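You operate a simulated robot arm through the tools that you are given. There is no shell and no other tool.

You are at the controls of a simulated robot arm. One attempt, no reset.

JOB
Try the oxygen flowmeter at outlet 3 at 4 litres a minute.
Fine: plug it in and open the valve; afterwards close its knob, shut the valve and leave it plugged in.

Only the result counts: the job must be done as asked and must still hold three seconds after the hand-in. Knocking over, shifting, dropping, spilling or breaking anything else fails it.

ROBOT AND FRAMES
A 7-joint arm with a fingered hand, fixed in place. Base frame: the origin is on the floor under the middle of its stand, x ahead of it, y to its left, z up. Lengths are in mm, angles in degrees, forces in N, time in s.
It reaches about 1333 mm from its shoulder. Its first joint turns from -69.0 to 172.0 degrees. Payload 5 kg.
Tool frame: the origin (TCP) lies between the finger pads and is the grasp point; the fingertips stand 32 mm ahead of it; z points along the fingers, y is the line along which they close. The gripper opens to 160 mm; its body begins 89 mm behind the TCP. The gripper is a hand of 3 fingers: y runs from the thumb to the fingers, the wrist lies at [0, 0, -252] in the tool frame, and closing takes about 1.5 s.
Orientation is that of the tool frame in the base frame, as [roll, pitch, yaw] about the fixed x, y, z axes, in that order (R = Rz(yaw) Ry(pitch) Rx(roll)). With the fingers straight down and closing along the base's y, the tool's x points along the base's -x, its y along +y and its z along -z.

CONTROLS
- The arm moves only by the tool apply_moves. Its argument "targets" is a list that holds one entry, the list of rows, each a list of 6 numbers: the shift along the tool's x, y, z in mm, then the turn, a rotation vector about the tool's x, y, z in degrees. In form: [[[tx, ty, tz, rx, ry, rz], ...]]. A call has 1 to 20 rows; each row shifts and turns the commanded pose from where the row before left it, along the tool's axes as they then stand. "gripper" is the opening, from 0 (shut) to 1 (fully open), set as the call begins (left out, the last holds). Rows are played at 5 a second. More than 50 mm and 8.6 degrees between two rows, or a gripper value outside its range, and nothing of the call is played. A pose out of reach is approached as far as the arm can. The call stops where the force on the tool passes 40 N (or 10 N more than at its start, if that is more) or the arm is blocked; 0.2 s more then pass. The fingers move at their own pace (about 108 mm/s each) and stop on an object; they squeeze with about 31 N. The grip force told is the motor's: it shows also when the fingers shut on nothing. Time passes only in rows, and 0.2 s behind the last, so rows that do not move let the fingers close. The reply holds the time, the measured pose of the TCP, the force on the tool along the base axes, the opening and the grip force, in the units named above and with some noise, with the torque about the TCP (base axes, N m) and any sound that the robot's microphone picked up, and new pictures: "show" is both (left out), scene, wrist or none.
- Cameras (640 x 400 px; columns grow to the right, rows downward): "scene" is fixed at [220.3, -498.7, 1539.1]; the picture's right is [-0.35, -0.94, 0.00], its down [-0.02, 0.01, -1.00] and it looks along [0.94, -0.35, -0.02] (base axes); focal length 214 px, centre (320, 200). "wrist" rides on the gripper at [65, -4, -116] in the tool frame; the picture's right is [0.06, 1.00, 0.00], its down [-0.87, 0.05, -0.49] and it looks along [-0.49, 0.03, 0.87] (tool axes); focal length 261 px, centre (320, 200). There is no depth. A picture from a camera that has moved, and an enlarged one, comes with that camera's place and axes in the base frame and with its lens.
- slide_trunk(by): slides the trunk up (or, below 0, down) by that many mm; the arm rides with it, the base frame stays. It gives what a move gives, with no picture.
- curl_fingers(finger1, finger2, thumb_bend): sets how far each is bent, from 0 (flat) to 1 (curled in); at 0.3 the hand is open as for a grip, at 0.7 the pads meet at the TCP. One left out holds its place. A second passes; each finger stops where it meets its share of the squeeze, and holds until it gets a number again. A gripper value or a shape takes the hand back. It gives what a move gives, with no picture; readings hold the bend of each and the force on the fingers (four entries, about 0 where the hand has none), thumb and palm.
- set_grasp(shape): the hand has 3 fingers and takes this shape, open, in about a second: jaw (thumb against the fingers, like two jaws); tri (thumb and two fingers); tip (a fingertip pinch); poke (one finger out to press); point (the index stretched); flat (the hand flat); cup (the hand cupped); fist (a fist). The gripper value then closes the fingers along that shape, each until it touches; the sizes above hold for jaw. It gives what a move gives, with no picture.
- close_up(camera, box): a new picture of the part [left, top, right, bottom] of that camera's present view, enlarged. The clock stands still meanwhile.
- close_job(): hands the job in; it is judged then, once.

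Places have to be worked out from the pictures, the camera data and where the tool is seen. Open the gripper and draw the arm clear of the work before you hand the job in, unless the task says otherwise.

The tools are called after "Request:" by a JSON object that holds its "name" and its "arguments". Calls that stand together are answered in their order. apply_moves: Moves the arm, as the interface text tells. Its arguments: {"type":"object","properties":{"targets":{"type":"array","items":{"type":"array","items":{"type":"array","items":{"type":"number"}}}},"gripper":{"type":"number"},"show":{"type":"string","enum":["both","scene","wrist","none"]}},"required":["targets"]} The other tools are called the same way: slide_trunk (by) moves the trunk up or down; set_grasp (shape) gives the hand a shape; curl_fingers (finger1, finger2, thumb_bend) moves the fingers one by one; close_up (camera, box) takes an enlarged picture of a part of a camera's view; close_job () hands the job in.

At the start:

```text
time_s: 0.0
ee_pos: [444.0, -553.0, 1528.3]
orientation: [-180.0, 0.0, 179.9]
ft_force: [-0.2, 0.0, 0.7]
torque: [-0.04, 0.02, -0.02]
width: 159.9
grasp_force: 0.0
shape: jaw
bend: [0.3, 0.3, 0.3]
finger forces: [0.0, 0.0, 0.0, 0.1, 0.0, 0.0]
trunk travel left (down, up): [-775.0, 165.0]
```

scene: 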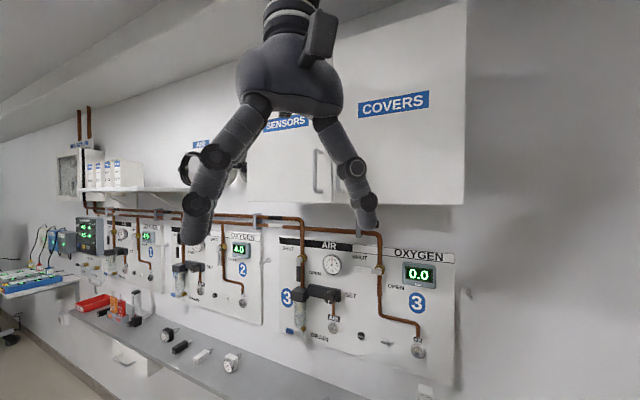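
wrist: 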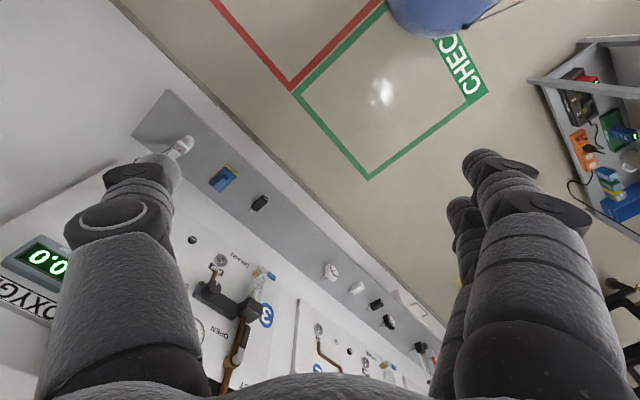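

The scene shows a wall with three outlet panels (air + oxygen), a shelf with several items. I look closer at panel 3 and the shelf before moving.

Request:
{"name": "close_up", "arguments": {"camera": "scene", "box": [260, 220, 480, 400]}}

Request:
{"name": "close_up", "arguments": {"camera": "scene", "box": [60, 270, 280, 400]}}

Request:
{"name": "close_up", "arguments": {"camera": "scene", "box": [60, 190, 280, 320]}}

Request:
{"name": "close_up", "arguments": {"camera": "wrist", "box": [100, 80, 460, 380]}}

```text
2.22 times, centred on (370, 310) of scene
camera zoom: at [220.3, -498.7, 1539.1], right [-0.35, -0.94, 0.0], down [-0.02, 0.01, -1.0], along [0.94, -0.35, -0.02], focal length 477 px, centre (209, -44)
```

zoom: 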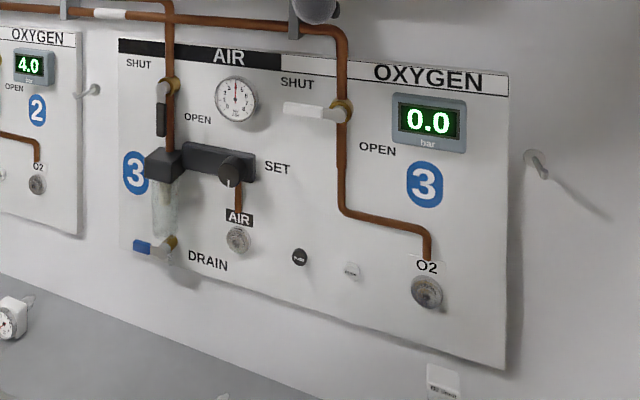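

```text
2.91 times, centred on (170, 335) of scene
camera zoom: at [220.3, -498.7, 1539.1], right [-0.35, -0.94, 0.0], down [-0.02, 0.01, -1.0], along [0.94, -0.35, -0.02], focal length 624 px, centre (756, -193)
```

zoom: 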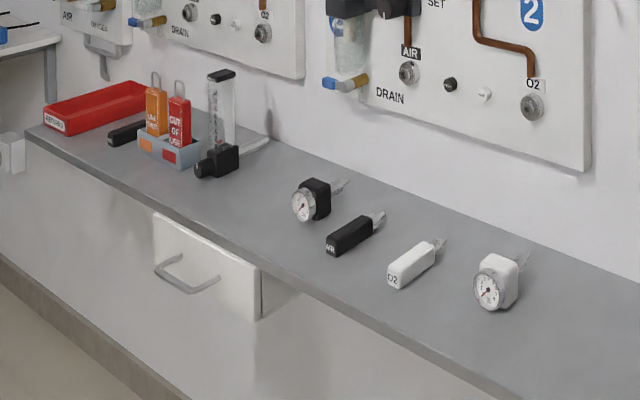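

```text
2.91 times, centred on (170, 255) of scene
camera zoom: at [220.3, -498.7, 1539.1], right [-0.35, -0.94, 0.0], down [-0.02, 0.01, -1.0], along [0.94, -0.35, -0.02], focal length 624 px, centre (756, 40)
```

zoom: 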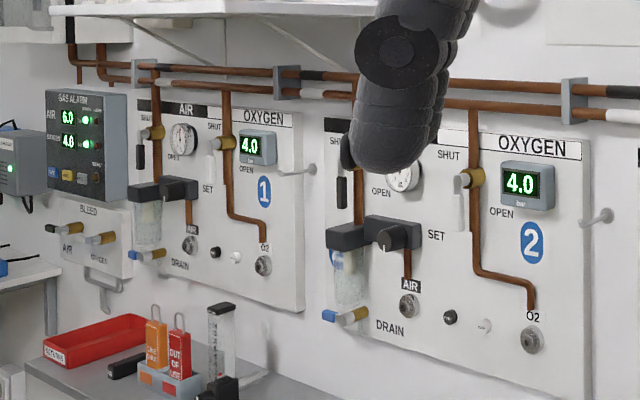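

```text
1.33 times, centred on (280, 230) of wrist
camera zoom: at [378.9, -557.1, 1644.3], right [-0.06, 1.0, 0.0], down [0.87, 0.05, 0.49], along [0.49, 0.03, -0.87], focal length 348 px, centre (373, 160)
```

zoom: 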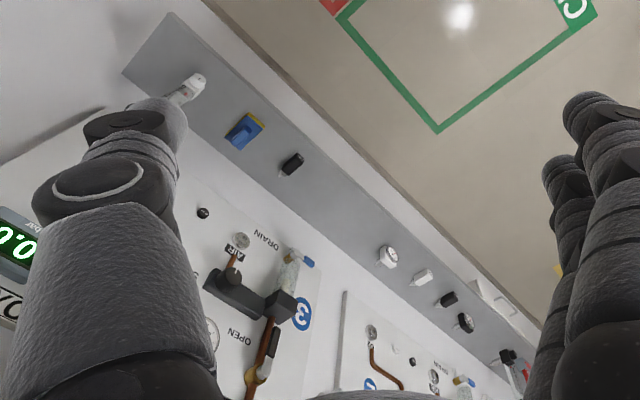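

The oxygen flowmeter seems to be the white object at the right end of the shelf, near (569,-855,1117). I back away from the wall a bit and yaw the hand so the wrist camera faces the wall.

Request:
{"name": "apply_moves", "arguments": {"targets": [[[20, 26, 0, 0, 0, 0], [20, 26, 0, 0, 0, 0], [20, 26, 0, 0, 0, 0], [0, 0, 0, 0, 0, 7.5], [0, 0, 0, 0, 0, 7.5], [0, 0, 0, 0, 0, 7.5], [0, 0, 0, 0, 0, 7.5], [0, 0, 0, 0, 0, 7.5], [0, 0, 0, 0, 0, 7.5], [0, 0, 0, 0, 0, 7.5]]], "show": "both"}}

```text
time_s: 2.2
ee_pos: [384.6, -474.1, 1529.0]
orientation: [180.0, 0.0, 127.4]
ft_force: [0.9, -0.7, 0.2]
torque: [0.01, -0.02, 0.0]
width: 159.9
grasp_force: 0.0
shape: jaw
bend: [0.3, 0.3, 0.3]
finger forces: [0.0, 0.0, 0.0, 0.1, 0.1, 0.0]
trunk travel left (down, up): [-775.0, 165.0]
camera wrist: at [341.2, -425.1, 1644.3], right [0.75, 0.66, 0.0], down [0.57, -0.66, 0.49], along [0.32, -0.37, -0.87], focal length 261 px, centre (320, 200)
```

scene: 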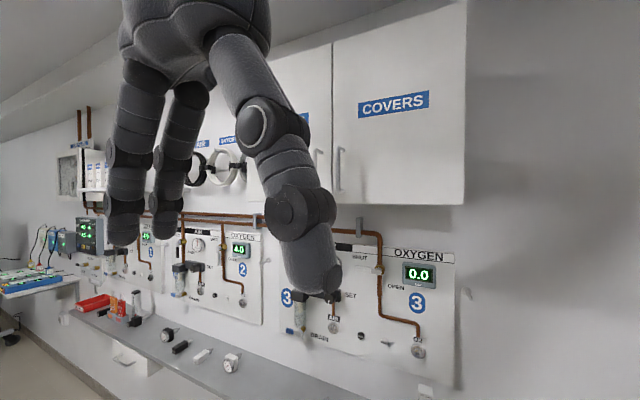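
wrist: 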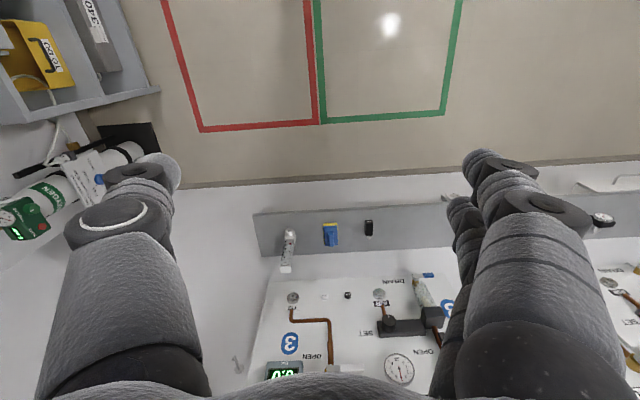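

The wrist camera now faces the wall, and the white flowmeter is on the shelf right under outlet 3. I zoom in on it.

Request:
{"name": "close_up", "arguments": {"camera": "wrist", "box": [230, 190, 410, 310]}}

Request:
{"name": "close_up", "arguments": {"camera": "wrist", "box": [220, 270, 460, 400]}}

Request:
{"name": "close_up", "arguments": {"camera": "scene", "box": [360, 310, 480, 400]}}

```text
3.33 times, centred on (320, 250) of wrist
camera zoom: at [341.2, -425.1, 1644.3], right [0.75, 0.66, 0.0], down [0.57, -0.66, 0.49], along [0.32, -0.37, -0.87], focal length 869 px, centre (320, 33)
```

zoom: 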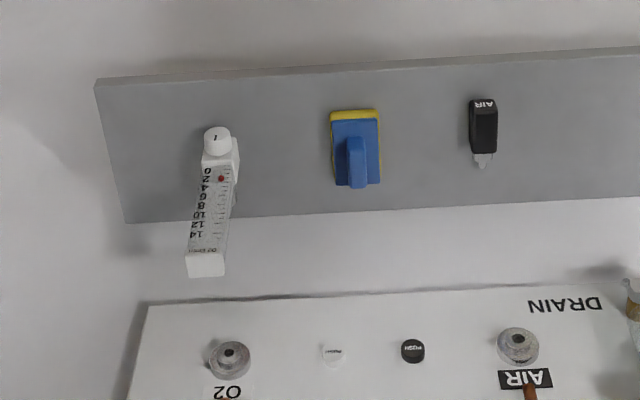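

```text
2.67 times, centred on (340, 335) of wrist
camera zoom: at [341.2, -425.1, 1644.3], right [0.75, 0.66, 0.0], down [0.57, -0.66, 0.49], along [0.32, -0.37, -0.87], focal length 695 px, centre (267, -160)
```

zoom: 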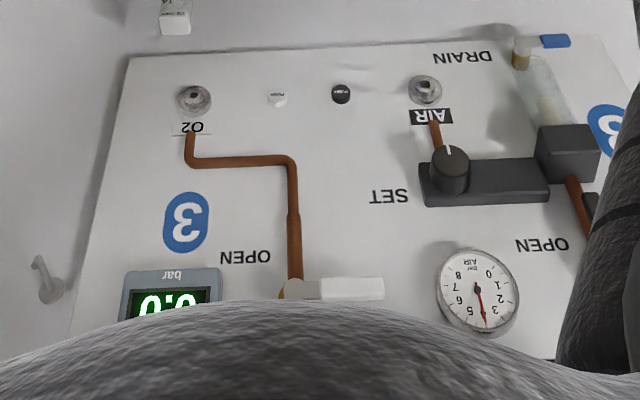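

```text
4.44 times, centred on (420, 355) of scene
camera zoom: at [220.3, -498.7, 1539.1], right [-0.35, -0.94, 0.0], down [-0.02, 0.01, -1.0], along [0.94, -0.35, -0.02], focal length 953 px, centre (-124, -489)
```

zoom: 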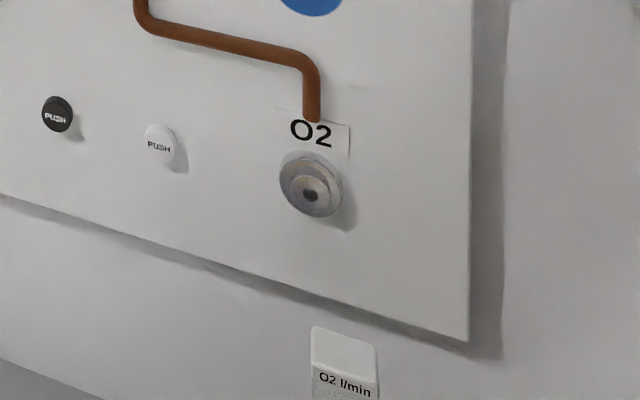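

Triangulating both views puts outlet 3's O2 socket near (737,-1020,1046) and the flowmeter's top near (662,-970,1010). I lower the trunk to work at that height and get a nearer view.

Request:
{"name": "slide_trunk", "arguments": {"by": -300}}

Request:
{"name": "apply_moves", "arguments": {"targets": [[[0, 0, 0, 0, -7, 0], [0, 0, 0, 0, -7, 0], [0, 0, 0, 0, -7, 0]]], "show": "both"}}

```text
time_s: 5.2
ee_pos: [384.8, -473.0, 1228.8]
orientation: [-179.9, 0.1, 127.5]
ft_force: [0.6, -0.2, 0.3]
torque: [-0.01, -0.01, -0.05]
width: 159.9
grasp_force: 0.1
shape: jaw
bend: [0.3, 0.3, 0.3]
finger forces: [0.1, 0.0, 0.1, 0.0, 0.0, 0.0]
trunk travel left (down, up): [-475.0, 465.0]
```

```text
time_s: 6.0
ee_pos: [383.1, -472.2, 1229.6]
orientation: [179.9, 21.2, 127.5]
ft_force: [0.1, 0.0, -0.5]
torque: [0.02, 0.0, 0.03]
width: 160.0
grasp_force: 0.0
shape: jaw
bend: [0.3, 0.3, 0.3]
finger forces: [0.0, 0.1, 0.1, 0.0, 0.0, 0.0]
trunk travel left (down, up): [-475.0, 465.0]
camera wrist: at [318.0, -394.9, 1313.7], right [0.76, 0.65, -0.02], down [0.43, -0.47, 0.77], along [0.49, -0.59, -0.64], focal length 261 px, centre (320, 200)
```

scene: 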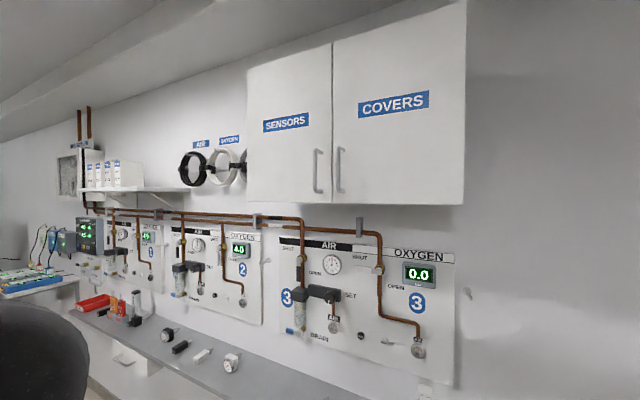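
wrist: 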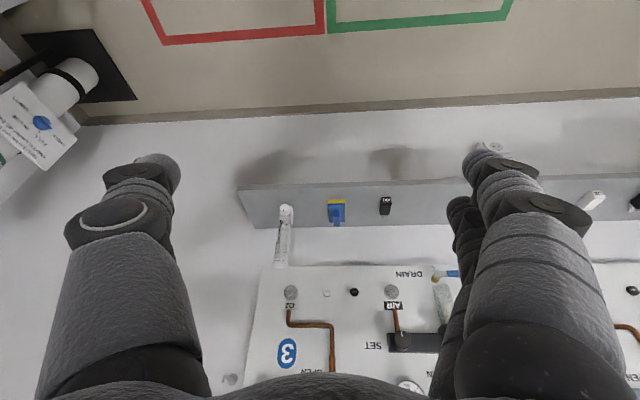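

The hand's camera now sees the shelf obliquely. I enlarge the flowmeter and the outlet from this lower viewpoint and use it for a second triangulation.

Request:
{"name": "close_up", "arguments": {"camera": "wrist", "box": [230, 170, 350, 320]}}

Request:
{"name": "close_up", "arguments": {"camera": "wrist", "box": [220, 180, 420, 305]}}

Request:
{"name": "close_up", "arguments": {"camera": "wrist", "box": [0, 20, 140, 220]}}

Request:
{"name": "close_up", "arguments": {"camera": "scene", "box": [360, 220, 480, 295]}}

```text
2.67 times, centred on (290, 245) of wrist
camera zoom: at [318.0, -394.9, 1313.7], right [0.76, 0.65, -0.02], down [0.43, -0.47, 0.77], along [0.49, -0.59, -0.64], focal length 695 px, centre (400, 80)
```

zoom: 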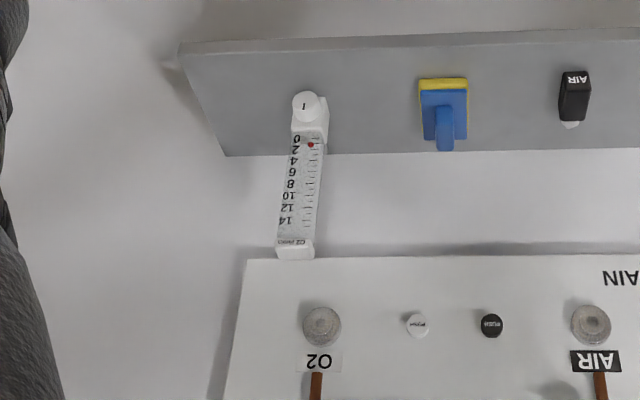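

```text
3.20 times, centred on (320, 242) of wrist
camera zoom: at [318.0, -394.9, 1313.7], right [0.76, 0.65, -0.02], down [0.43, -0.47, 0.77], along [0.49, -0.59, -0.64], focal length 834 px, centre (320, 64)
```

zoom: 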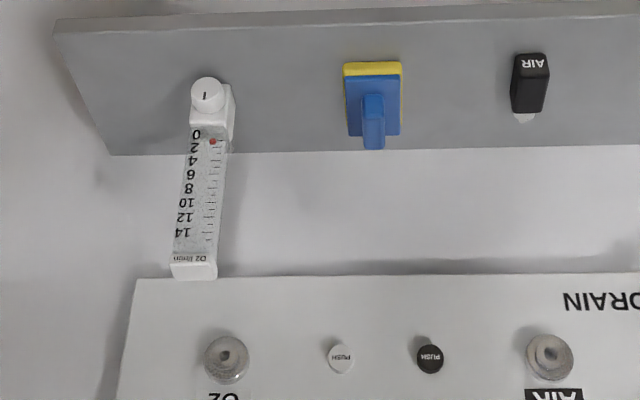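

```text
2.00 times, centred on (70, 120) of wrist
camera zoom: at [318.0, -394.9, 1313.7], right [0.76, 0.65, -0.02], down [0.43, -0.47, 0.77], along [0.49, -0.59, -0.64], focal length 521 px, centre (820, 360)
```

zoom: 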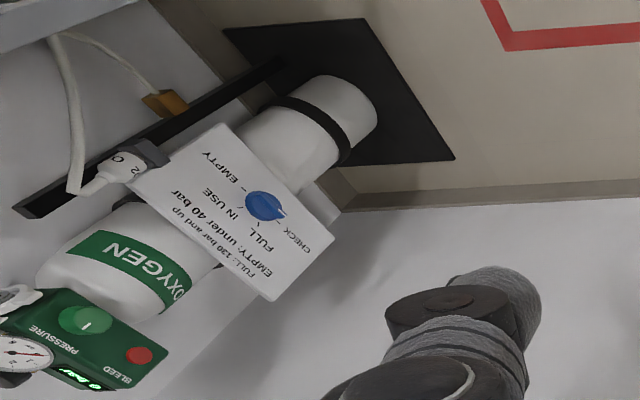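

```text
5.33 times, centred on (420, 258) of scene
camera zoom: at [220.3, -498.7, 1539.1], right [-0.35, -0.94, 0.0], down [-0.02, 0.01, -1.0], along [0.94, -0.35, -0.02], focal length 1144 px, centre (-213, -107)
```

zoom: 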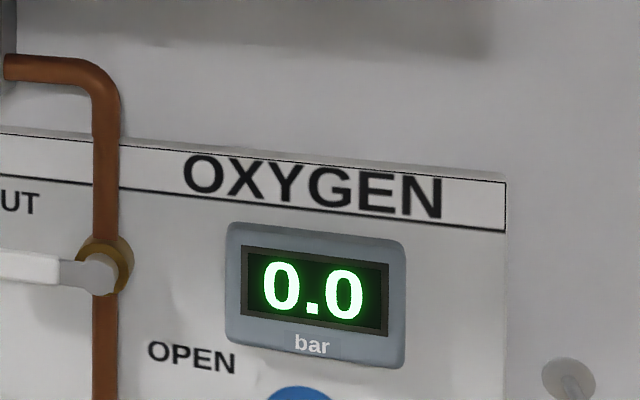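

From two wrist views: O2 outlet 3 ≈ (738,-1021,1043), flowmeter knob ≈ (641,-951,835), its top ≈ (672,-987,989), shelf top z≈805, wall running at about 44° to x. I tilt the hand to 45° toward the wall and move in to see the flowmeter up close, stopping ~130 mm short of it.

Request:
{"name": "apply_moves", "arguments": {"targets": [[[0, 0, 0, -2.42, 0, -6.25], [0, 0, 0, 0, -8, 0], [0, 0, 0, 0, -8, 0], [0, 0, 0, 0, -8, 0], [-10.4, -13.7, 40.2, 0, 0, 0], [-10.4, -13.7, 40.2, 0, 0, 0], [-10.4, -13.7, 40.2, 0, 0, 0], [-10.4, -13.7, 40.2, 0, 0, 0], [-10.4, -13.7, 40.2, 0, 0, 0], [-10.4, -13.7, 40.2, 0, 0, 0], [-10.4, -13.7, 40.2, 0, 0, 0], [-10.4, -13.7, 40.2, 0, 0, 0], [-10.4, -13.7, 40.2, 0, 0, 0], [-10.4, -13.7, 40.2, 0, 0, 0]]], "show": "both"}}

```text
time_s: 9.0
ee_pos: [595.5, -808.7, 1007.0]
orientation: [179.9, 45.0, 134.2]
ft_force: [1.2, 0.0, 0.0]
torque: [0.01, 0.05, -0.05]
width: 159.7
grasp_force: 0.0
shape: jaw
bend: [0.3, 0.3, 0.3]
finger forces: [0.1, 0.0, 0.0, 0.0, 0.0, 0.0]
out of reach, approached as far as the arm can: row 4
trunk travel left (down, up): [-475.0, 465.0]
camera wrist: at [503.9, -720.5, 1042.6], right [0.68, 0.73, -0.04], down [0.23, -0.15, 0.96], along [0.69, -0.67, -0.27], focal length 261 px, centre (320, 200)
```

scene: 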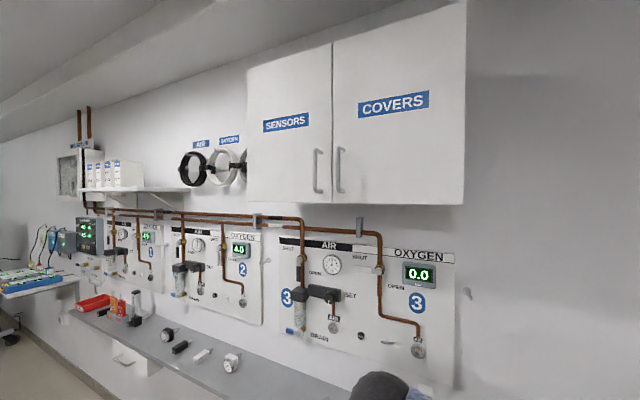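
wrist: 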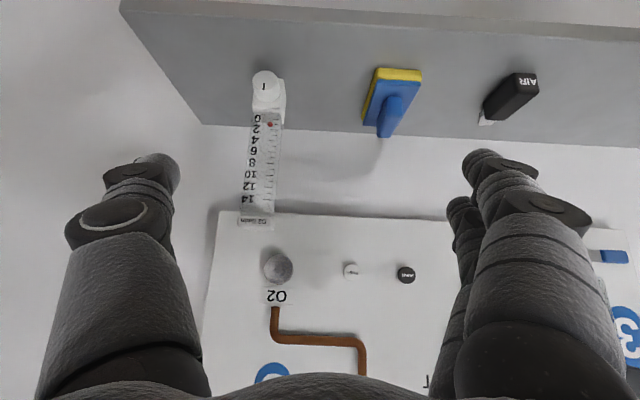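

The camera now looks straight at the wall and flowmeter (image upside down). I zoom in to measure the flowmeter, outlet and wall angle.

Request:
{"name": "close_up", "arguments": {"camera": "wrist", "box": [200, 50, 360, 310]}}

Request:
{"name": "close_up", "arguments": {"camera": "wrist", "box": [180, 40, 460, 215]}}

Request:
{"name": "close_up", "arguments": {"camera": "wrist", "box": [200, 200, 460, 362]}}

```text
1.54 times, centred on (280, 180) of wrist
camera zoom: at [503.9, -720.5, 1042.6], right [0.68, 0.73, -0.04], down [0.23, -0.15, 0.96], along [0.69, -0.67, -0.27], focal length 401 px, centre (382, 231)
```

zoom: 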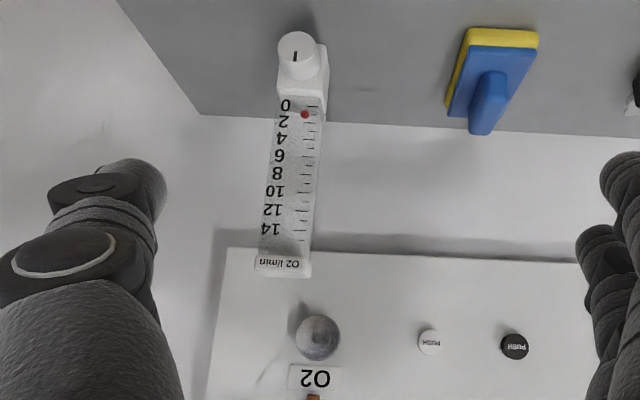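

```text
2.29 times, centred on (320, 128) of wrist
camera zoom: at [503.9, -720.5, 1042.6], right [0.68, 0.73, -0.04], down [0.23, -0.15, 0.96], along [0.69, -0.67, -0.27], focal length 596 px, centre (320, 366)
```

zoom: 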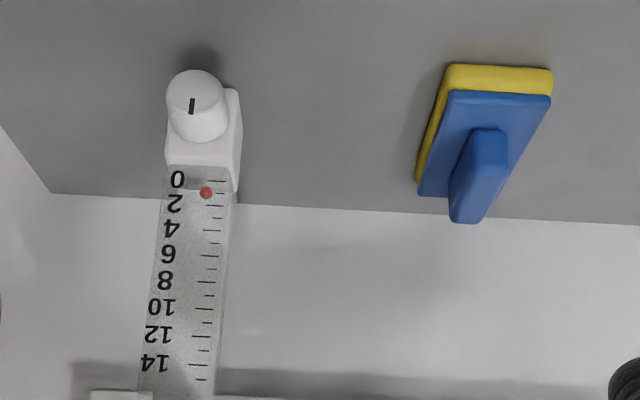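

```text
2.46 times, centred on (330, 281) of wrist
camera zoom: at [503.9, -720.5, 1042.6], right [0.68, 0.73, -0.04], down [0.23, -0.15, 0.96], along [0.69, -0.67, -0.27], focal length 642 px, centre (295, 1)
```

zoom: 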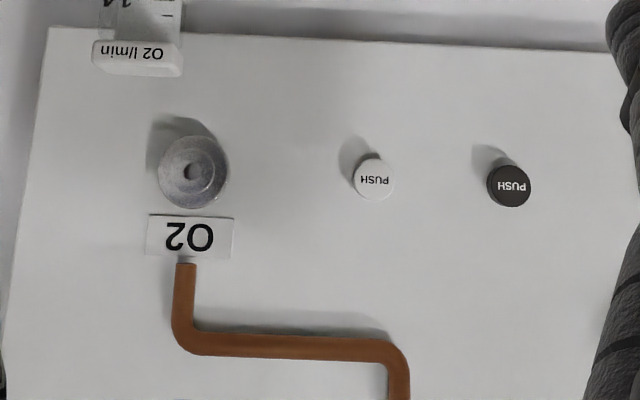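

The flowmeter's knob line points up (closed), ball at 0. I want to see its probe from the side, so I move left and down a bit and yaw the hand right.

Request:
{"name": "apply_moves", "arguments": {"targets": [[[19, 30, 19, 0, 0, 0], [19, 30, 19, 0, 0, 0], [19, 30, 19, 0, 0, 0], [0, 0, 0, 5.3, 0, 5.3], [0, 0, 0, 5.3, 0, 5.3], [0, 0, 0, 5.3, 0, 5.3], [0, 0, 0, 5.3, 0, 5.3]]], "show": "wrist"}}

```text
time_s: 10.6
ee_pos: [658.1, -743.9, 926.4]
orientation: [180.0, 45.0, 104.1]
ft_force: [0.4, 0.0, 0.1]
torque: [0.0, 0.0, 0.01]
width: 159.9
grasp_force: 0.0
shape: jaw
bend: [0.3, 0.3, 0.3]
finger forces: [0.0, 0.0, 0.0, 0.1, 0.0, 0.0]
trunk travel left (down, up): [-475.0, 465.0]
camera wrist: at [623.6, -621.2, 962.7], right [0.96, 0.29, -0.04], down [0.12, -0.25, 0.96], along [0.26, -0.93, -0.27], focal length 261 px, centre (320, 200)
```

wrist: 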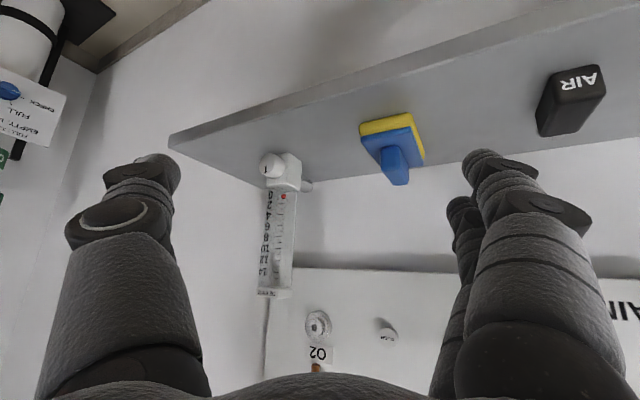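

Now the probe is visible behind the body. I zoom in on it.

Request:
{"name": "close_up", "arguments": {"camera": "wrist", "box": [240, 135, 340, 215]}}

Request:
{"name": "close_up", "arguments": {"camera": "wrist", "box": [220, 130, 420, 380]}}

```text
5.00 times, centred on (290, 175) of wrist
camera zoom: at [623.6, -621.2, 962.7], right [0.96, 0.29, -0.04], down [0.12, -0.25, 0.96], along [0.26, -0.93, -0.27], focal length 1303 px, centre (470, 325)
```

zoom: 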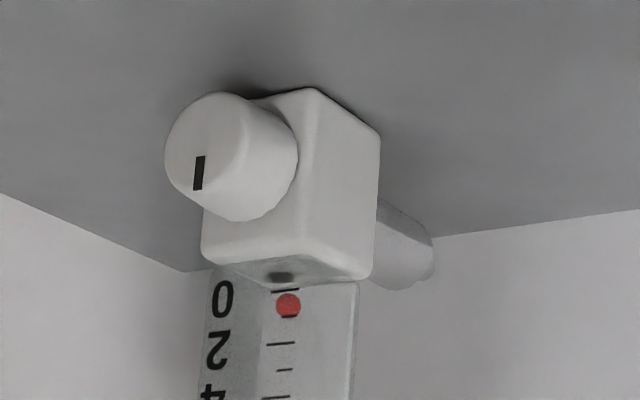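

```text
1.60 times, centred on (320, 255) of wrist
camera zoom: at [623.6, -621.2, 962.7], right [0.96, 0.29, -0.04], down [0.12, -0.25, 0.96], along [0.26, -0.93, -0.27], focal length 417 px, centre (320, 112)
```

zoom: 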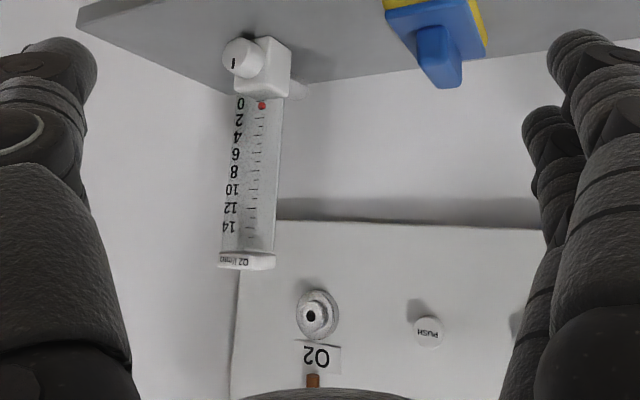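

The probe is a short cylinder behind the body, coaxial with the knob: body about l=-216/n=1146–1179 (wall frame, 45°), axis z≈828, probe tip n≈1231; outlet at l≈-200, n≈1243, z≈1040. I now turn to yaw 135, tilt 30° below horizontal and go to a pre-grasp in front of the flowmeter with a partly closed hand.

Request:
{"name": "apply_moves", "arguments": {"targets": [[[0, 0, 0, -5.46, 0, -5.46], [0, 0, 0, -5.46, 0, -5.46], [0, 0, 0, -5.46, 0, -5.46], [0, 0, 0, -5.46, 0, -5.46], [0, 0, 0, 0, -7.5, 0], [0, 0, 0, 0, -7.5, 0], [7.8, -38.8, 18.5, 0, 0, 0], [7.8, -38.8, 18.5, 0, 0, 0], [7.8, -38.8, 18.5, 0, 0, 0], [7.8, -38.8, 18.5, 0, 0, 0]]], "gripper": 0.6, "show": "both"}}

```text
time_s: 12.8
ee_pos: [582.5, -887.8, 861.6]
orientation: [179.8, 60.1, 135.0]
ft_force: [0.2, 0.0, -0.5]
torque: [0.0, -0.01, -0.02]
width: 96.2
grasp_force: 0.1
shape: jaw
bend: [0.71, 0.71, 0.7]
finger forces: [0.1, 0.0, 0.1, 0.0, 0.0, 0.0]
trunk travel left (down, up): [-475.0, 465.0]
camera wrist: at [485.6, -797.9, 864.2], right [0.68, 0.73, -0.05], down [0.04, 0.03, 1.0], along [0.73, -0.68, -0.01], focal length 261 px, centre (320, 200)
```

scene: 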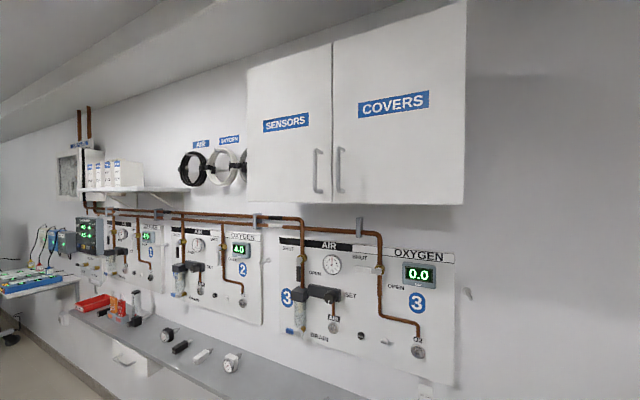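
wrist: 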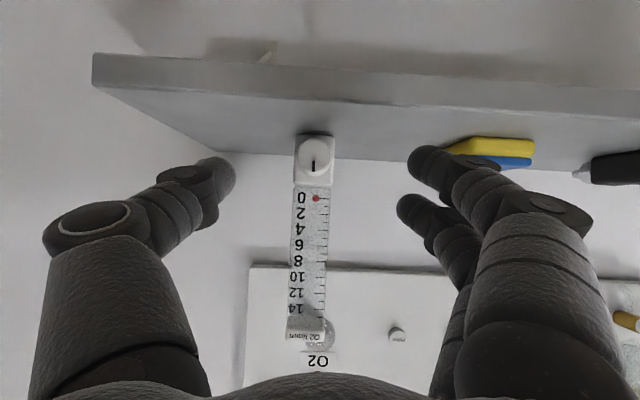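

The hand is centred within ~1.5 mm on the flowmeter. I move forward horizontally to bring the pads around its body (n≈1150, z≈854), still open.

Request:
{"name": "apply_moves", "arguments": {"targets": [[[-12, -0.4, 24.8, 0, 0, 0], [-12, -0.4, 24.8, 0, 0, 0], [-12, -0.4, 24.8, 0, 0, 0], [-12, -0.4, 24.8, 0, 0, 0]]], "show": "both"}}

```text
time_s: 13.8
ee_pos: [661.6, -966.2, 854.0]
orientation: [179.9, 60.1, 134.9]
ft_force: [0.0, -0.5, -0.2]
torque: [0.01, 0.01, 0.01]
width: 96.4
grasp_force: 0.0
shape: jaw
bend: [0.71, 0.71, 0.7]
finger forces: [0.0, 0.0, 0.0, 0.0, 0.0, 0.1]
trunk travel left (down, up): [-475.0, 465.0]
camera wrist: at [564.4, -877.4, 855.7], right [0.68, 0.73, -0.05], down [0.04, 0.03, 1.0], along [0.73, -0.68, -0.01], focal length 261 px, centre (320, 200)
```

scene: 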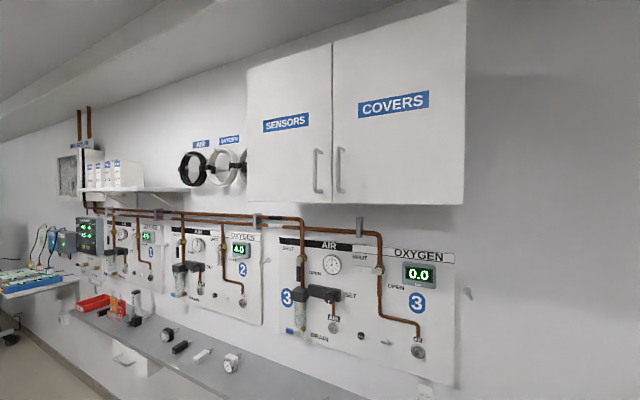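
wrist: 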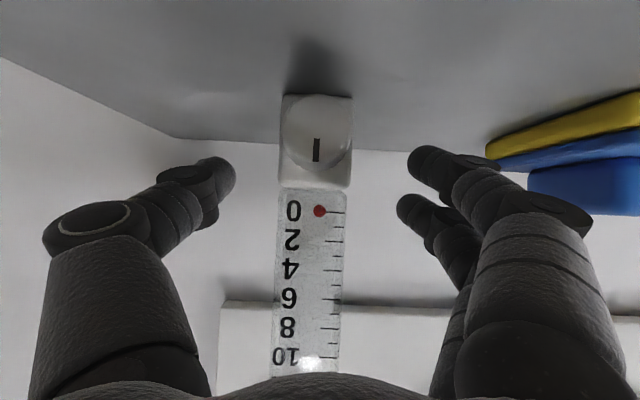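

The body sits centred between thumb and fingers, clear of the blue block. I close the hand on it.

Request:
{"name": "apply_moves", "arguments": {"targets": [[[0, -1.5, 0, 0, 0, 0], [0, 0, 0, 0, 0, 0], [0, 0, 0, 0, 0, 0], [0, 0, 0, 0, 0, 0], [0, 0, 0, 0, 0, 0], [0, 0, 0, 0, 0, 0], [0, 0, 0, 0, 0, 0]]], "gripper": 0.0, "show": "wrist"}}

```text
time_s: 15.4
ee_pos: [660.6, -968.8, 854.4]
orientation: [179.9, 60.0, 135.1]
ft_force: [0.2, -0.1, 0.3]
torque: [0.08, -0.02, -0.01]
width: 32.2
grasp_force: 31.2
shape: jaw
bend: [0.73, 0.73, 0.7]
finger forces: [14.0, 13.8, 0.0, 0.0, 27.9, 0.0]
trunk travel left (down, up): [-475.0, 465.0]
camera wrist: at [563.1, -878.1, 855.9], right [0.68, 0.73, -0.05], down [0.04, 0.03, 1.0], along [0.73, -0.68, -0.01], focal length 261 px, centre (320, 200)
```

wrist: 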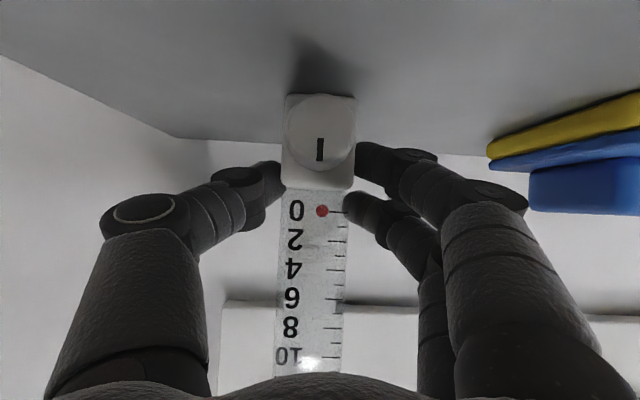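

Gripped at 32 mm width, all three digits loaded. I lift slightly, pull out 70 mm from the wall, then raise toward the outlet height.

Request:
{"name": "apply_moves", "arguments": {"targets": [[[-6.5, 0, -3.75, 0, 0, 0], [-6.5, 0, -3.75, 0, 0, 0], [11.7, 0, -20.2, 0, 0, 0], [11.7, 0, -20.2, 0, 0, 0], [11.7, 0, -20.2, 0, 0, 0], [-21.6, 2.1, -12.5, 0, 0, 0], [-21.6, 2.1, -12.5, 0, 0, 0], [-21.6, 2.1, -12.5, 0, 0, 0], [-21.6, 2.1, -12.5, 0, 0, 0], [-21.6, 2.1, -12.5, 0, 0, 0], [-21.6, 2.1, -12.5, 0, 0, 0], [-21.6, 2.1, -12.5, 0, 0, 0], [-21.6, 2.1, -12.5, 0, 0, 0]]], "gripper": 0.0, "show": "both"}}

```text
time_s: 18.2
ee_pos: [620.0, -906.4, 1069.4]
orientation: [179.9, 59.9, 135.2]
ft_force: [0.0, 1.3, -3.8]
torque: [0.04, 0.03, 0.03]
width: 32.0
grasp_force: 31.7
shape: jaw
bend: [0.73, 0.73, 0.7]
finger forces: [14.1, 13.9, 0.1, 0.0, 27.9, 0.0]
trunk travel left (down, up): [-475.0, 465.0]
camera wrist: at [522.8, -816.9, 1071.1], right [0.68, 0.73, -0.05], down [0.04, 0.03, 1.0], along [0.73, -0.68, -0.01], focal length 261 px, centre (320, 200)
```

scene: 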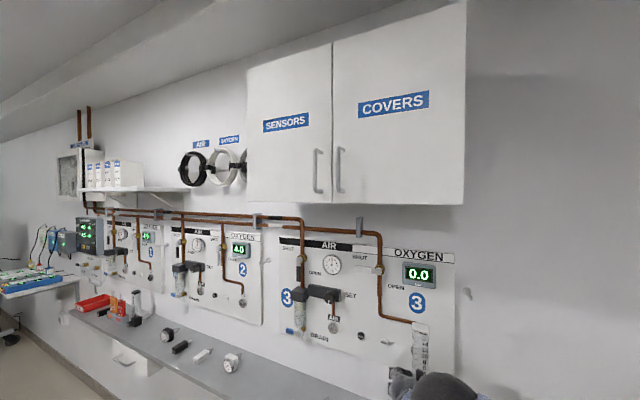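
wrist: 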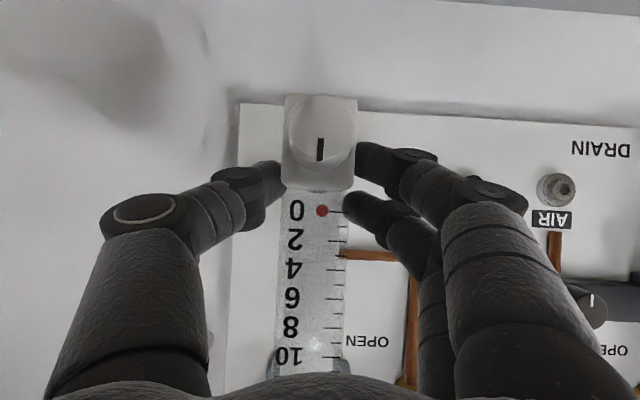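

The flowmeter is held upright in front of outlet 3. I check alignment in the scene camera.

Request:
{"name": "close_up", "arguments": {"camera": "scene", "box": [360, 300, 500, 400]}}

Request:
{"name": "close_up", "arguments": {"camera": "wrist", "box": [200, 80, 440, 260]}}

```text
4.00 times, centred on (430, 350) of scene
camera zoom: at [220.3, -498.7, 1539.1], right [-0.35, -0.94, 0.0], down [-0.02, 0.01, -1.0], along [0.94, -0.35, -0.02], focal length 858 px, centre (-120, -400)
```

zoom: 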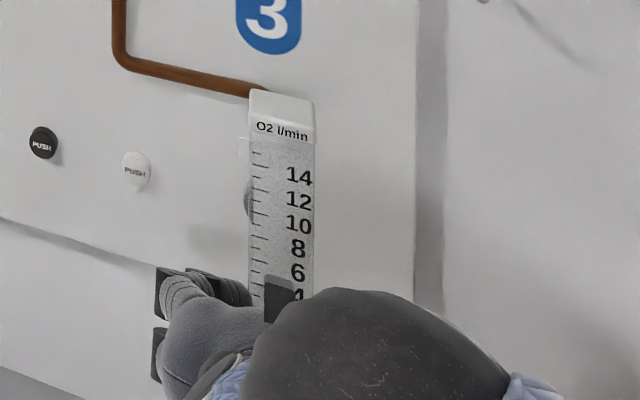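

```text
2.22 times, centred on (320, 170) of wrist
camera zoom: at [522.8, -816.9, 1071.1], right [0.68, 0.73, -0.05], down [0.04, 0.03, 1.0], along [0.73, -0.68, -0.01], focal length 579 px, centre (320, 267)
```

zoom: 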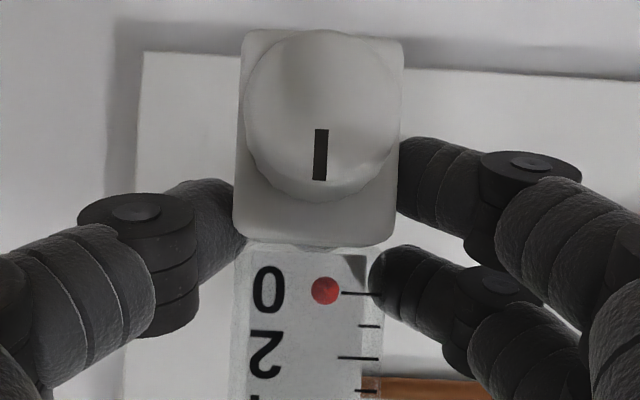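

Estimated misalignment is small (about 2 mm left, 3 mm down needed). I advance 70 mm toward the outlet with that correction, stopping ~15 mm before contact.

Request:
{"name": "apply_moves", "arguments": {"targets": [[[-8.1, 0.5, 15.5, 0, 0, 0], [-8.1, 0.5, 15.5, 0, 0, 0], [-8.1, 0.5, 15.5, 0, 0, 0], [-8.1, 0.5, 15.5, 0, 0, 0]]], "gripper": 0.0, "show": "both"}}

Request:
{"name": "close_up", "arguments": {"camera": "scene", "box": [360, 300, 500, 400]}}

```text
time_s: 19.2
ee_pos: [671.7, -956.2, 1063.9]
orientation: [179.9, 60.0, 135.1]
ft_force: [0.0, -0.4, -3.2]
torque: [0.07, 0.0, 0.01]
width: 32.1
grasp_force: 31.6
shape: jaw
bend: [0.73, 0.73, 0.7]
finger forces: [13.9, 14.0, 0.0, 0.0, 27.8, 0.0]
trunk travel left (down, up): [-475.0, 465.0]
camera wrist: at [574.4, -865.3, 1065.6], right [0.68, 0.73, -0.05], down [0.04, 0.03, 1.0], along [0.73, -0.68, -0.01], focal length 261 px, centre (320, 200)
```

scene: 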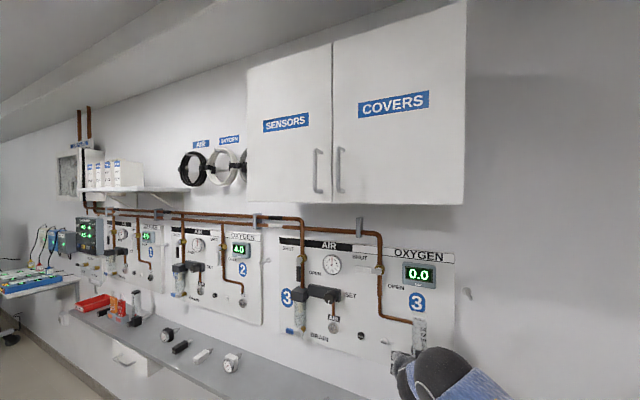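
wrist: 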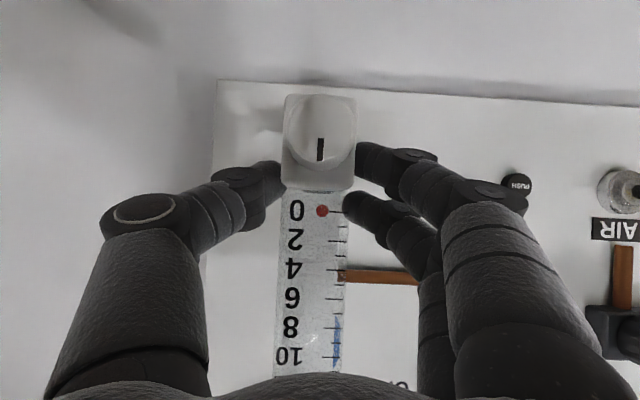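

```text
4.00 times, centred on (430, 350) of scene
camera zoom: at [220.3, -498.7, 1539.1], right [-0.35, -0.94, 0.0], down [-0.02, 0.01, -1.0], along [0.94, -0.35, -0.02], focal length 858 px, centre (-120, -400)
```

zoom: 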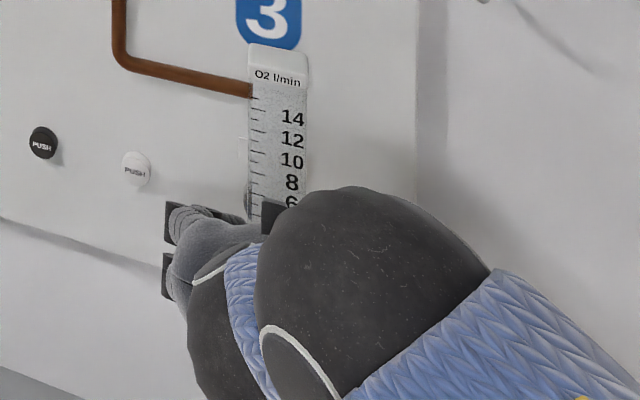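

I'm ~3 mm low and ~1 mm right compared with the outlet seen in the same camera, so I correct and creep forward in small steps while watching forces.

Request:
{"name": "apply_moves", "arguments": {"targets": [[[-2.6, 1, -1.5, 0, 0, 0], [-2.5, 0, 4.33, 0, 0, 0], [-2.5, 0, 4.33, 0, 0, 0], [-2, 0, 3.46, 0, 0, 0], [-2, 0, 3.46, 0, 0, 0]]], "gripper": 0.0, "show": "wrist"}}

```text
time_s: 20.4
ee_pos: [683.6, -965.6, 1070.5]
orientation: [-180.0, 60.1, 135.0]
ft_force: [-11.8, 13.8, 0.3]
torque: [0.17, 0.11, 0.09]
width: 32.4
grasp_force: 31.0
shape: jaw
bend: [0.73, 0.73, 0.7]
finger forces: [16.7, 16.6, 0.1, 0.0, 31.2, 0.0]
trunk travel left (down, up): [-475.0, 465.0]
camera wrist: at [587.7, -875.2, 1071.6], right [0.68, 0.73, -0.05], down [0.04, 0.03, 1.0], along [0.73, -0.68, -0.01], focal length 261 px, centre (320, 200)
```

wrist: 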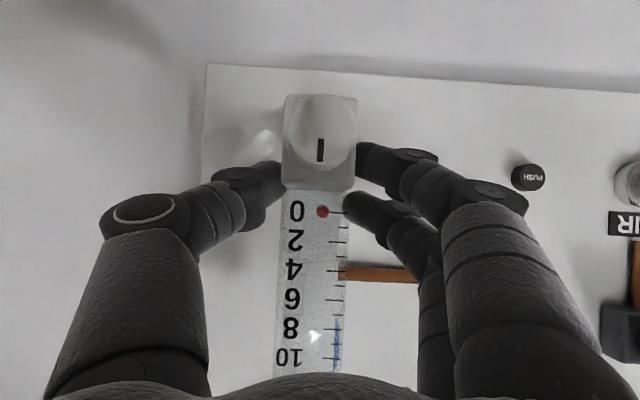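

Contact at the outlet face (~18 N along the wall normal). I hold still a moment to read the settled pose and force.

Request:
{"name": "apply_moves", "arguments": {"targets": [[[0, 0, 0, 0, 0, 0], [0, 0, 0, 0, 0, 0]]], "gripper": 0.0, "show": "wrist"}}

Request:
{"name": "close_up", "arguments": {"camera": "scene", "box": [360, 300, 500, 400]}}

Request:
{"name": "close_up", "arguments": {"camera": "wrist", "box": [180, 60, 460, 240]}}

```text
time_s: 21.0
ee_pos: [685.0, -965.9, 1069.8]
orientation: [179.8, 60.1, 135.1]
ft_force: [-10.7, 16.6, -1.4]
torque: [0.18, 0.12, 0.17]
width: 32.5
grasp_force: 31.2
shape: jaw
bend: [0.73, 0.73, 0.7]
finger forces: [17.3, 17.2, 0.1, 0.0, 30.7, 0.0]
trunk travel left (down, up): [-475.0, 465.0]
camera wrist: at [587.7, -875.2, 1071.6], right [0.68, 0.73, -0.05], down [0.04, 0.03, 1.0], along [0.73, -0.68, -0.01], focal length 261 px, centre (320, 200)
```

wrist: 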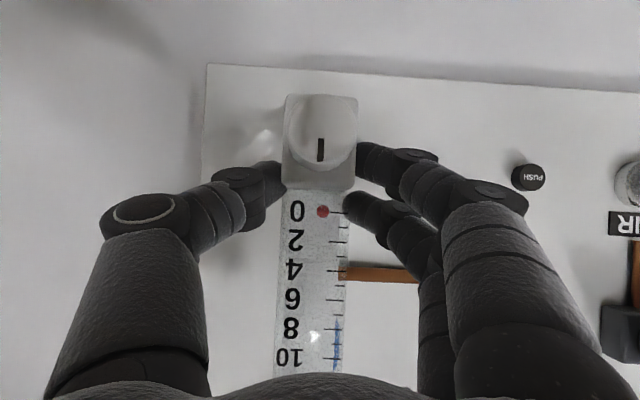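

```text
4.00 times, centred on (430, 350) of scene
camera zoom: at [220.3, -498.7, 1539.1], right [-0.35, -0.94, 0.0], down [-0.02, 0.01, -1.0], along [0.94, -0.35, -0.02], focal length 858 px, centre (-120, -400)
```

zoom: 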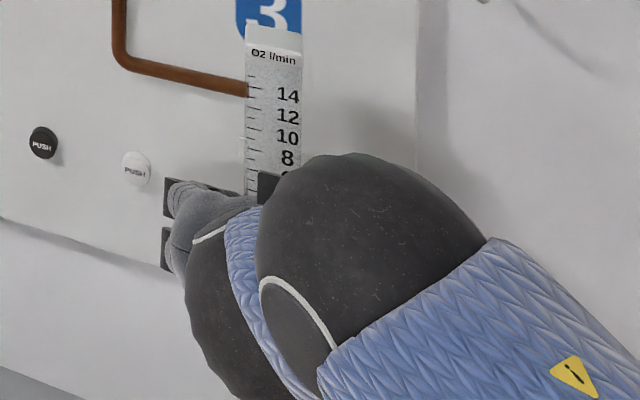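

```text
2.22 times, centred on (320, 150) of wrist
camera zoom: at [587.7, -875.2, 1071.6], right [0.68, 0.73, -0.05], down [0.04, 0.03, 1.0], along [0.73, -0.68, -0.01], focal length 579 px, centre (320, 311)
```

zoom: 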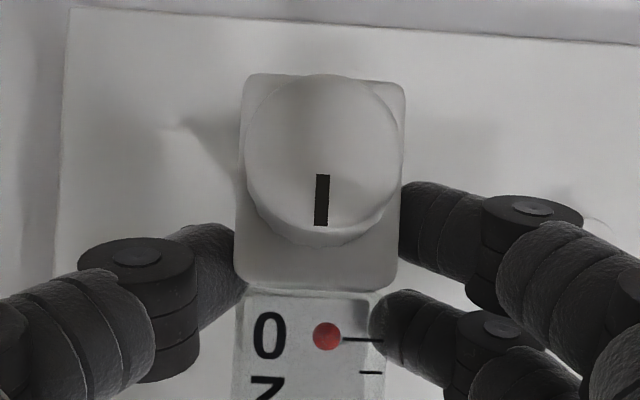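

The probe touches at n≈1245, and it appears aligned to within 1–2 mm. I push on gently in small steps to see whether it enters.

Request:
{"name": "apply_moves", "arguments": {"targets": [[[-1, 0, 1.73, 0, 0, 0], [-1, 0, 1.73, 0, 0, 0], [0, 0, 0, 0, 0, 0]]], "gripper": 0.0, "show": "wrist"}}

Request:
{"name": "close_up", "arguments": {"camera": "wrist", "box": [180, 60, 460, 240]}}

```text
time_s: 21.5
ee_pos: [684.4, -964.8, 1069.5]
orientation: [-179.8, 59.9, 135.6]
ft_force: [-19.8, 19.6, 1.6]
torque: [0.21, 0.12, 0.01]
width: 33.5
grasp_force: 31.4
shape: jaw
bend: [0.73, 0.73, 0.71]
finger forces: [17.8, 17.6, 0.0, 0.0, 35.1, 0.0]
trunk travel left (down, up): [-475.0, 465.0]
stopped in row 2: the force on the tool passed its limit at 43 N (the readings are from after the stop); the commanded pose is now the measured one
camera wrist: at [587.9, -876.0, 1071.7], right [0.68, 0.73, -0.06], down [0.05, 0.03, 1.0], along [0.73, -0.68, -0.01], focal length 261 px, centre (320, 200)
```

wrist: 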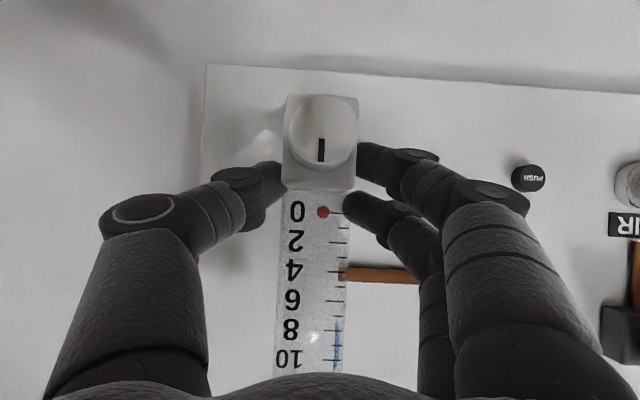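

```text
2.22 times, centred on (320, 150) of wrist
camera zoom: at [587.9, -876.0, 1071.7], right [0.68, 0.73, -0.06], down [0.05, 0.03, 1.0], along [0.73, -0.68, -0.01], focal length 579 px, centre (320, 311)
```

zoom: 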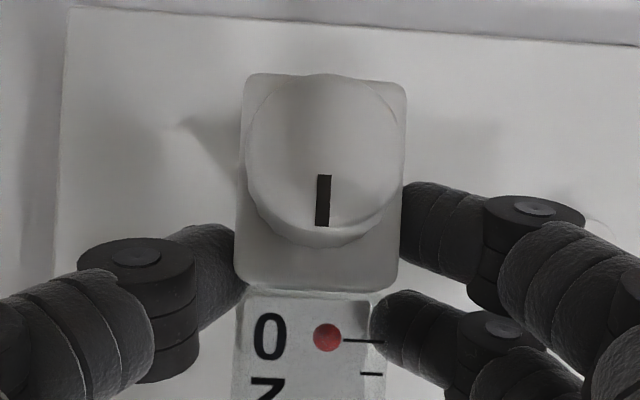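

It's butting on solid face, so I'm misaligned by a few mm. I back off 60 mm and raise the hand so the outlet is visible just below the flowmeter body, to measure the lateral offset precisely in one camera view.

Request:
{"name": "apply_moves", "arguments": {"targets": [[[10, 0, -17.3, 0, 0, 0], [10, 0, -17.3, 0, 0, 0], [10, 0, -17.3, 0, 0, 0], [-21, 0, -12.1, 0, 0, 0], [-21, 0, -12.1, 0, 0, 0], [-21, 0, -12.1, 0, 0, 0], [-21, 0, -12.1, 0, 0, 0], [-20, 0, -11.5, 0, 0, 0], [0, 0, 0, 0, 0, 0], [0, 0, 0, 0, 0, 0]]], "gripper": 0.0, "show": "both"}}

Request:
{"name": "close_up", "arguments": {"camera": "wrist", "box": [220, 0, 420, 125]}}

```text
time_s: 23.7
ee_pos: [644.2, -925.9, 1188.5]
orientation: [180.0, 59.9, 135.3]
ft_force: [0.0, -0.1, -0.8]
torque: [0.02, -0.01, -0.01]
width: 17.1
grasp_force: 31.1
shape: jaw
bend: [0.76, 0.76, 0.75]
finger forces: [0.1, 0.0, 0.0, 0.0, 0.0, 0.0]
trunk travel left (down, up): [-475.0, 465.0]
camera wrist: at [546.3, -835.1, 1190.2], right [0.68, 0.73, -0.05], down [0.05, 0.03, 1.0], along [0.73, -0.68, -0.01], focal length 261 px, centre (320, 200)
```

scene: 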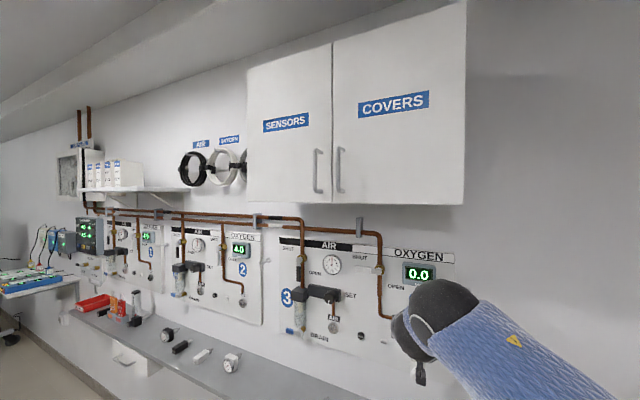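
wrist: 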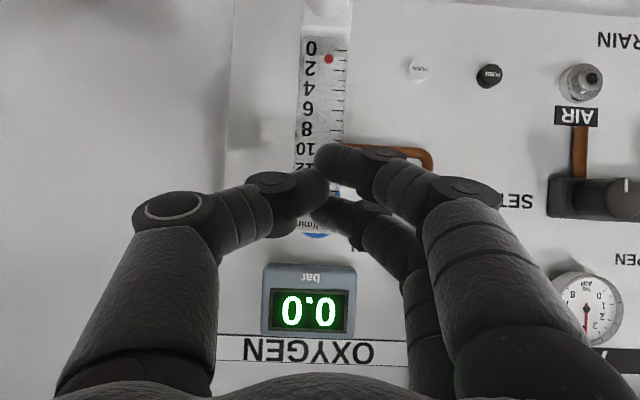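

```text
3.20 times, centred on (320, 62) of wrist
camera zoom: at [546.3, -835.1, 1190.2], right [0.68, 0.73, -0.05], down [0.05, 0.03, 1.0], along [0.73, -0.68, -0.01], focal length 834 px, centre (320, 640)
```

zoom: 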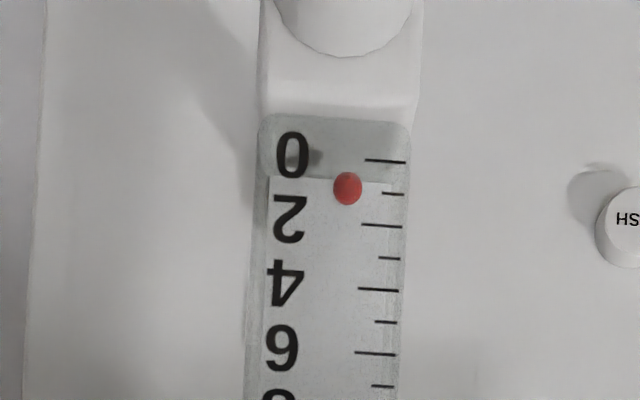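

The flowmeter stayed in the outlet when I drew back: it is plugged at least partly and slid out of my fingers without disturbance. I move away to the left and look from the side to check how far it is seated.

Request:
{"name": "apply_moves", "arguments": {"targets": [[[15, 0, -26, 0, 0, 0], [15, 0, -26, 0, 0, 0], [0, 0, 0, 6.7, 0, 3.87], [0, 0, 0, 6.7, 0, 3.87], [0, 0, 0, 6.7, 0, 3.87], [0, 0, 0, 6.7, 0, 3.87], [0, 0, 0, 0, 7.5, 0], [0, 0, 0, 0, 7.5, 0], [34, 23.4, -6.4, 0, 0, 0], [34, 23.4, -6.4, 0, 0, 0], [34, 23.4, -6.4, 0, 0, 0], [34, 23.4, -6.4, 0, 0, 0]]], "gripper": 0.6, "show": "both"}}

```text
time_s: 26.3
ee_pos: [664.9, -748.9, 1110.6]
orientation: [-179.8, 44.9, 104.4]
ft_force: [0.0, 0.0, -0.4]
torque: [-0.03, 0.03, -0.03]
width: 95.6
grasp_force: 0.1
shape: jaw
bend: [0.71, 0.71, 0.7]
finger forces: [0.1, 0.1, 0.1, 0.1, 0.0, 0.1]
trunk travel left (down, up): [-475.0, 465.0]
camera wrist: at [629.3, -627.9, 1146.9], right [0.96, 0.29, -0.05], down [0.12, -0.25, 0.96], along [0.27, -0.93, -0.27], focal length 261 px, centre (320, 200)
```

scene: 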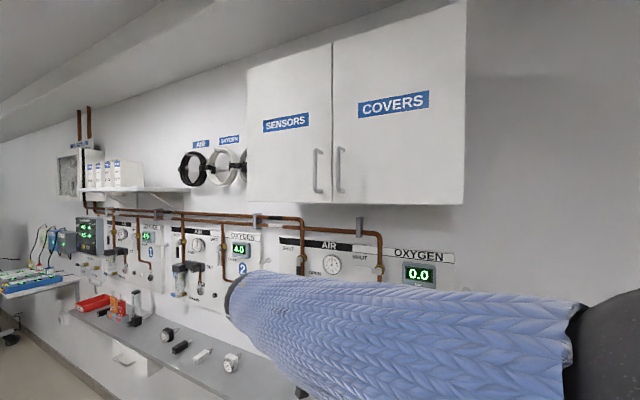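
wrist: 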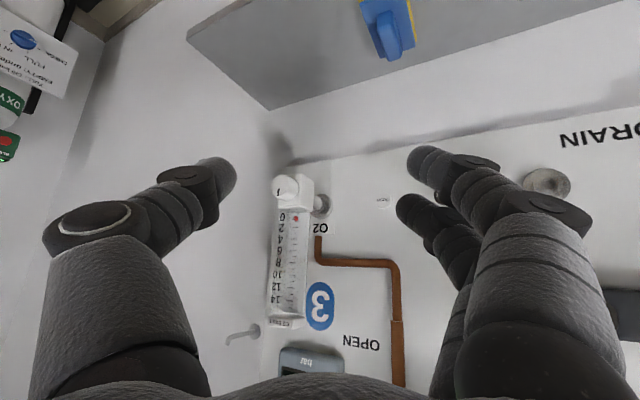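

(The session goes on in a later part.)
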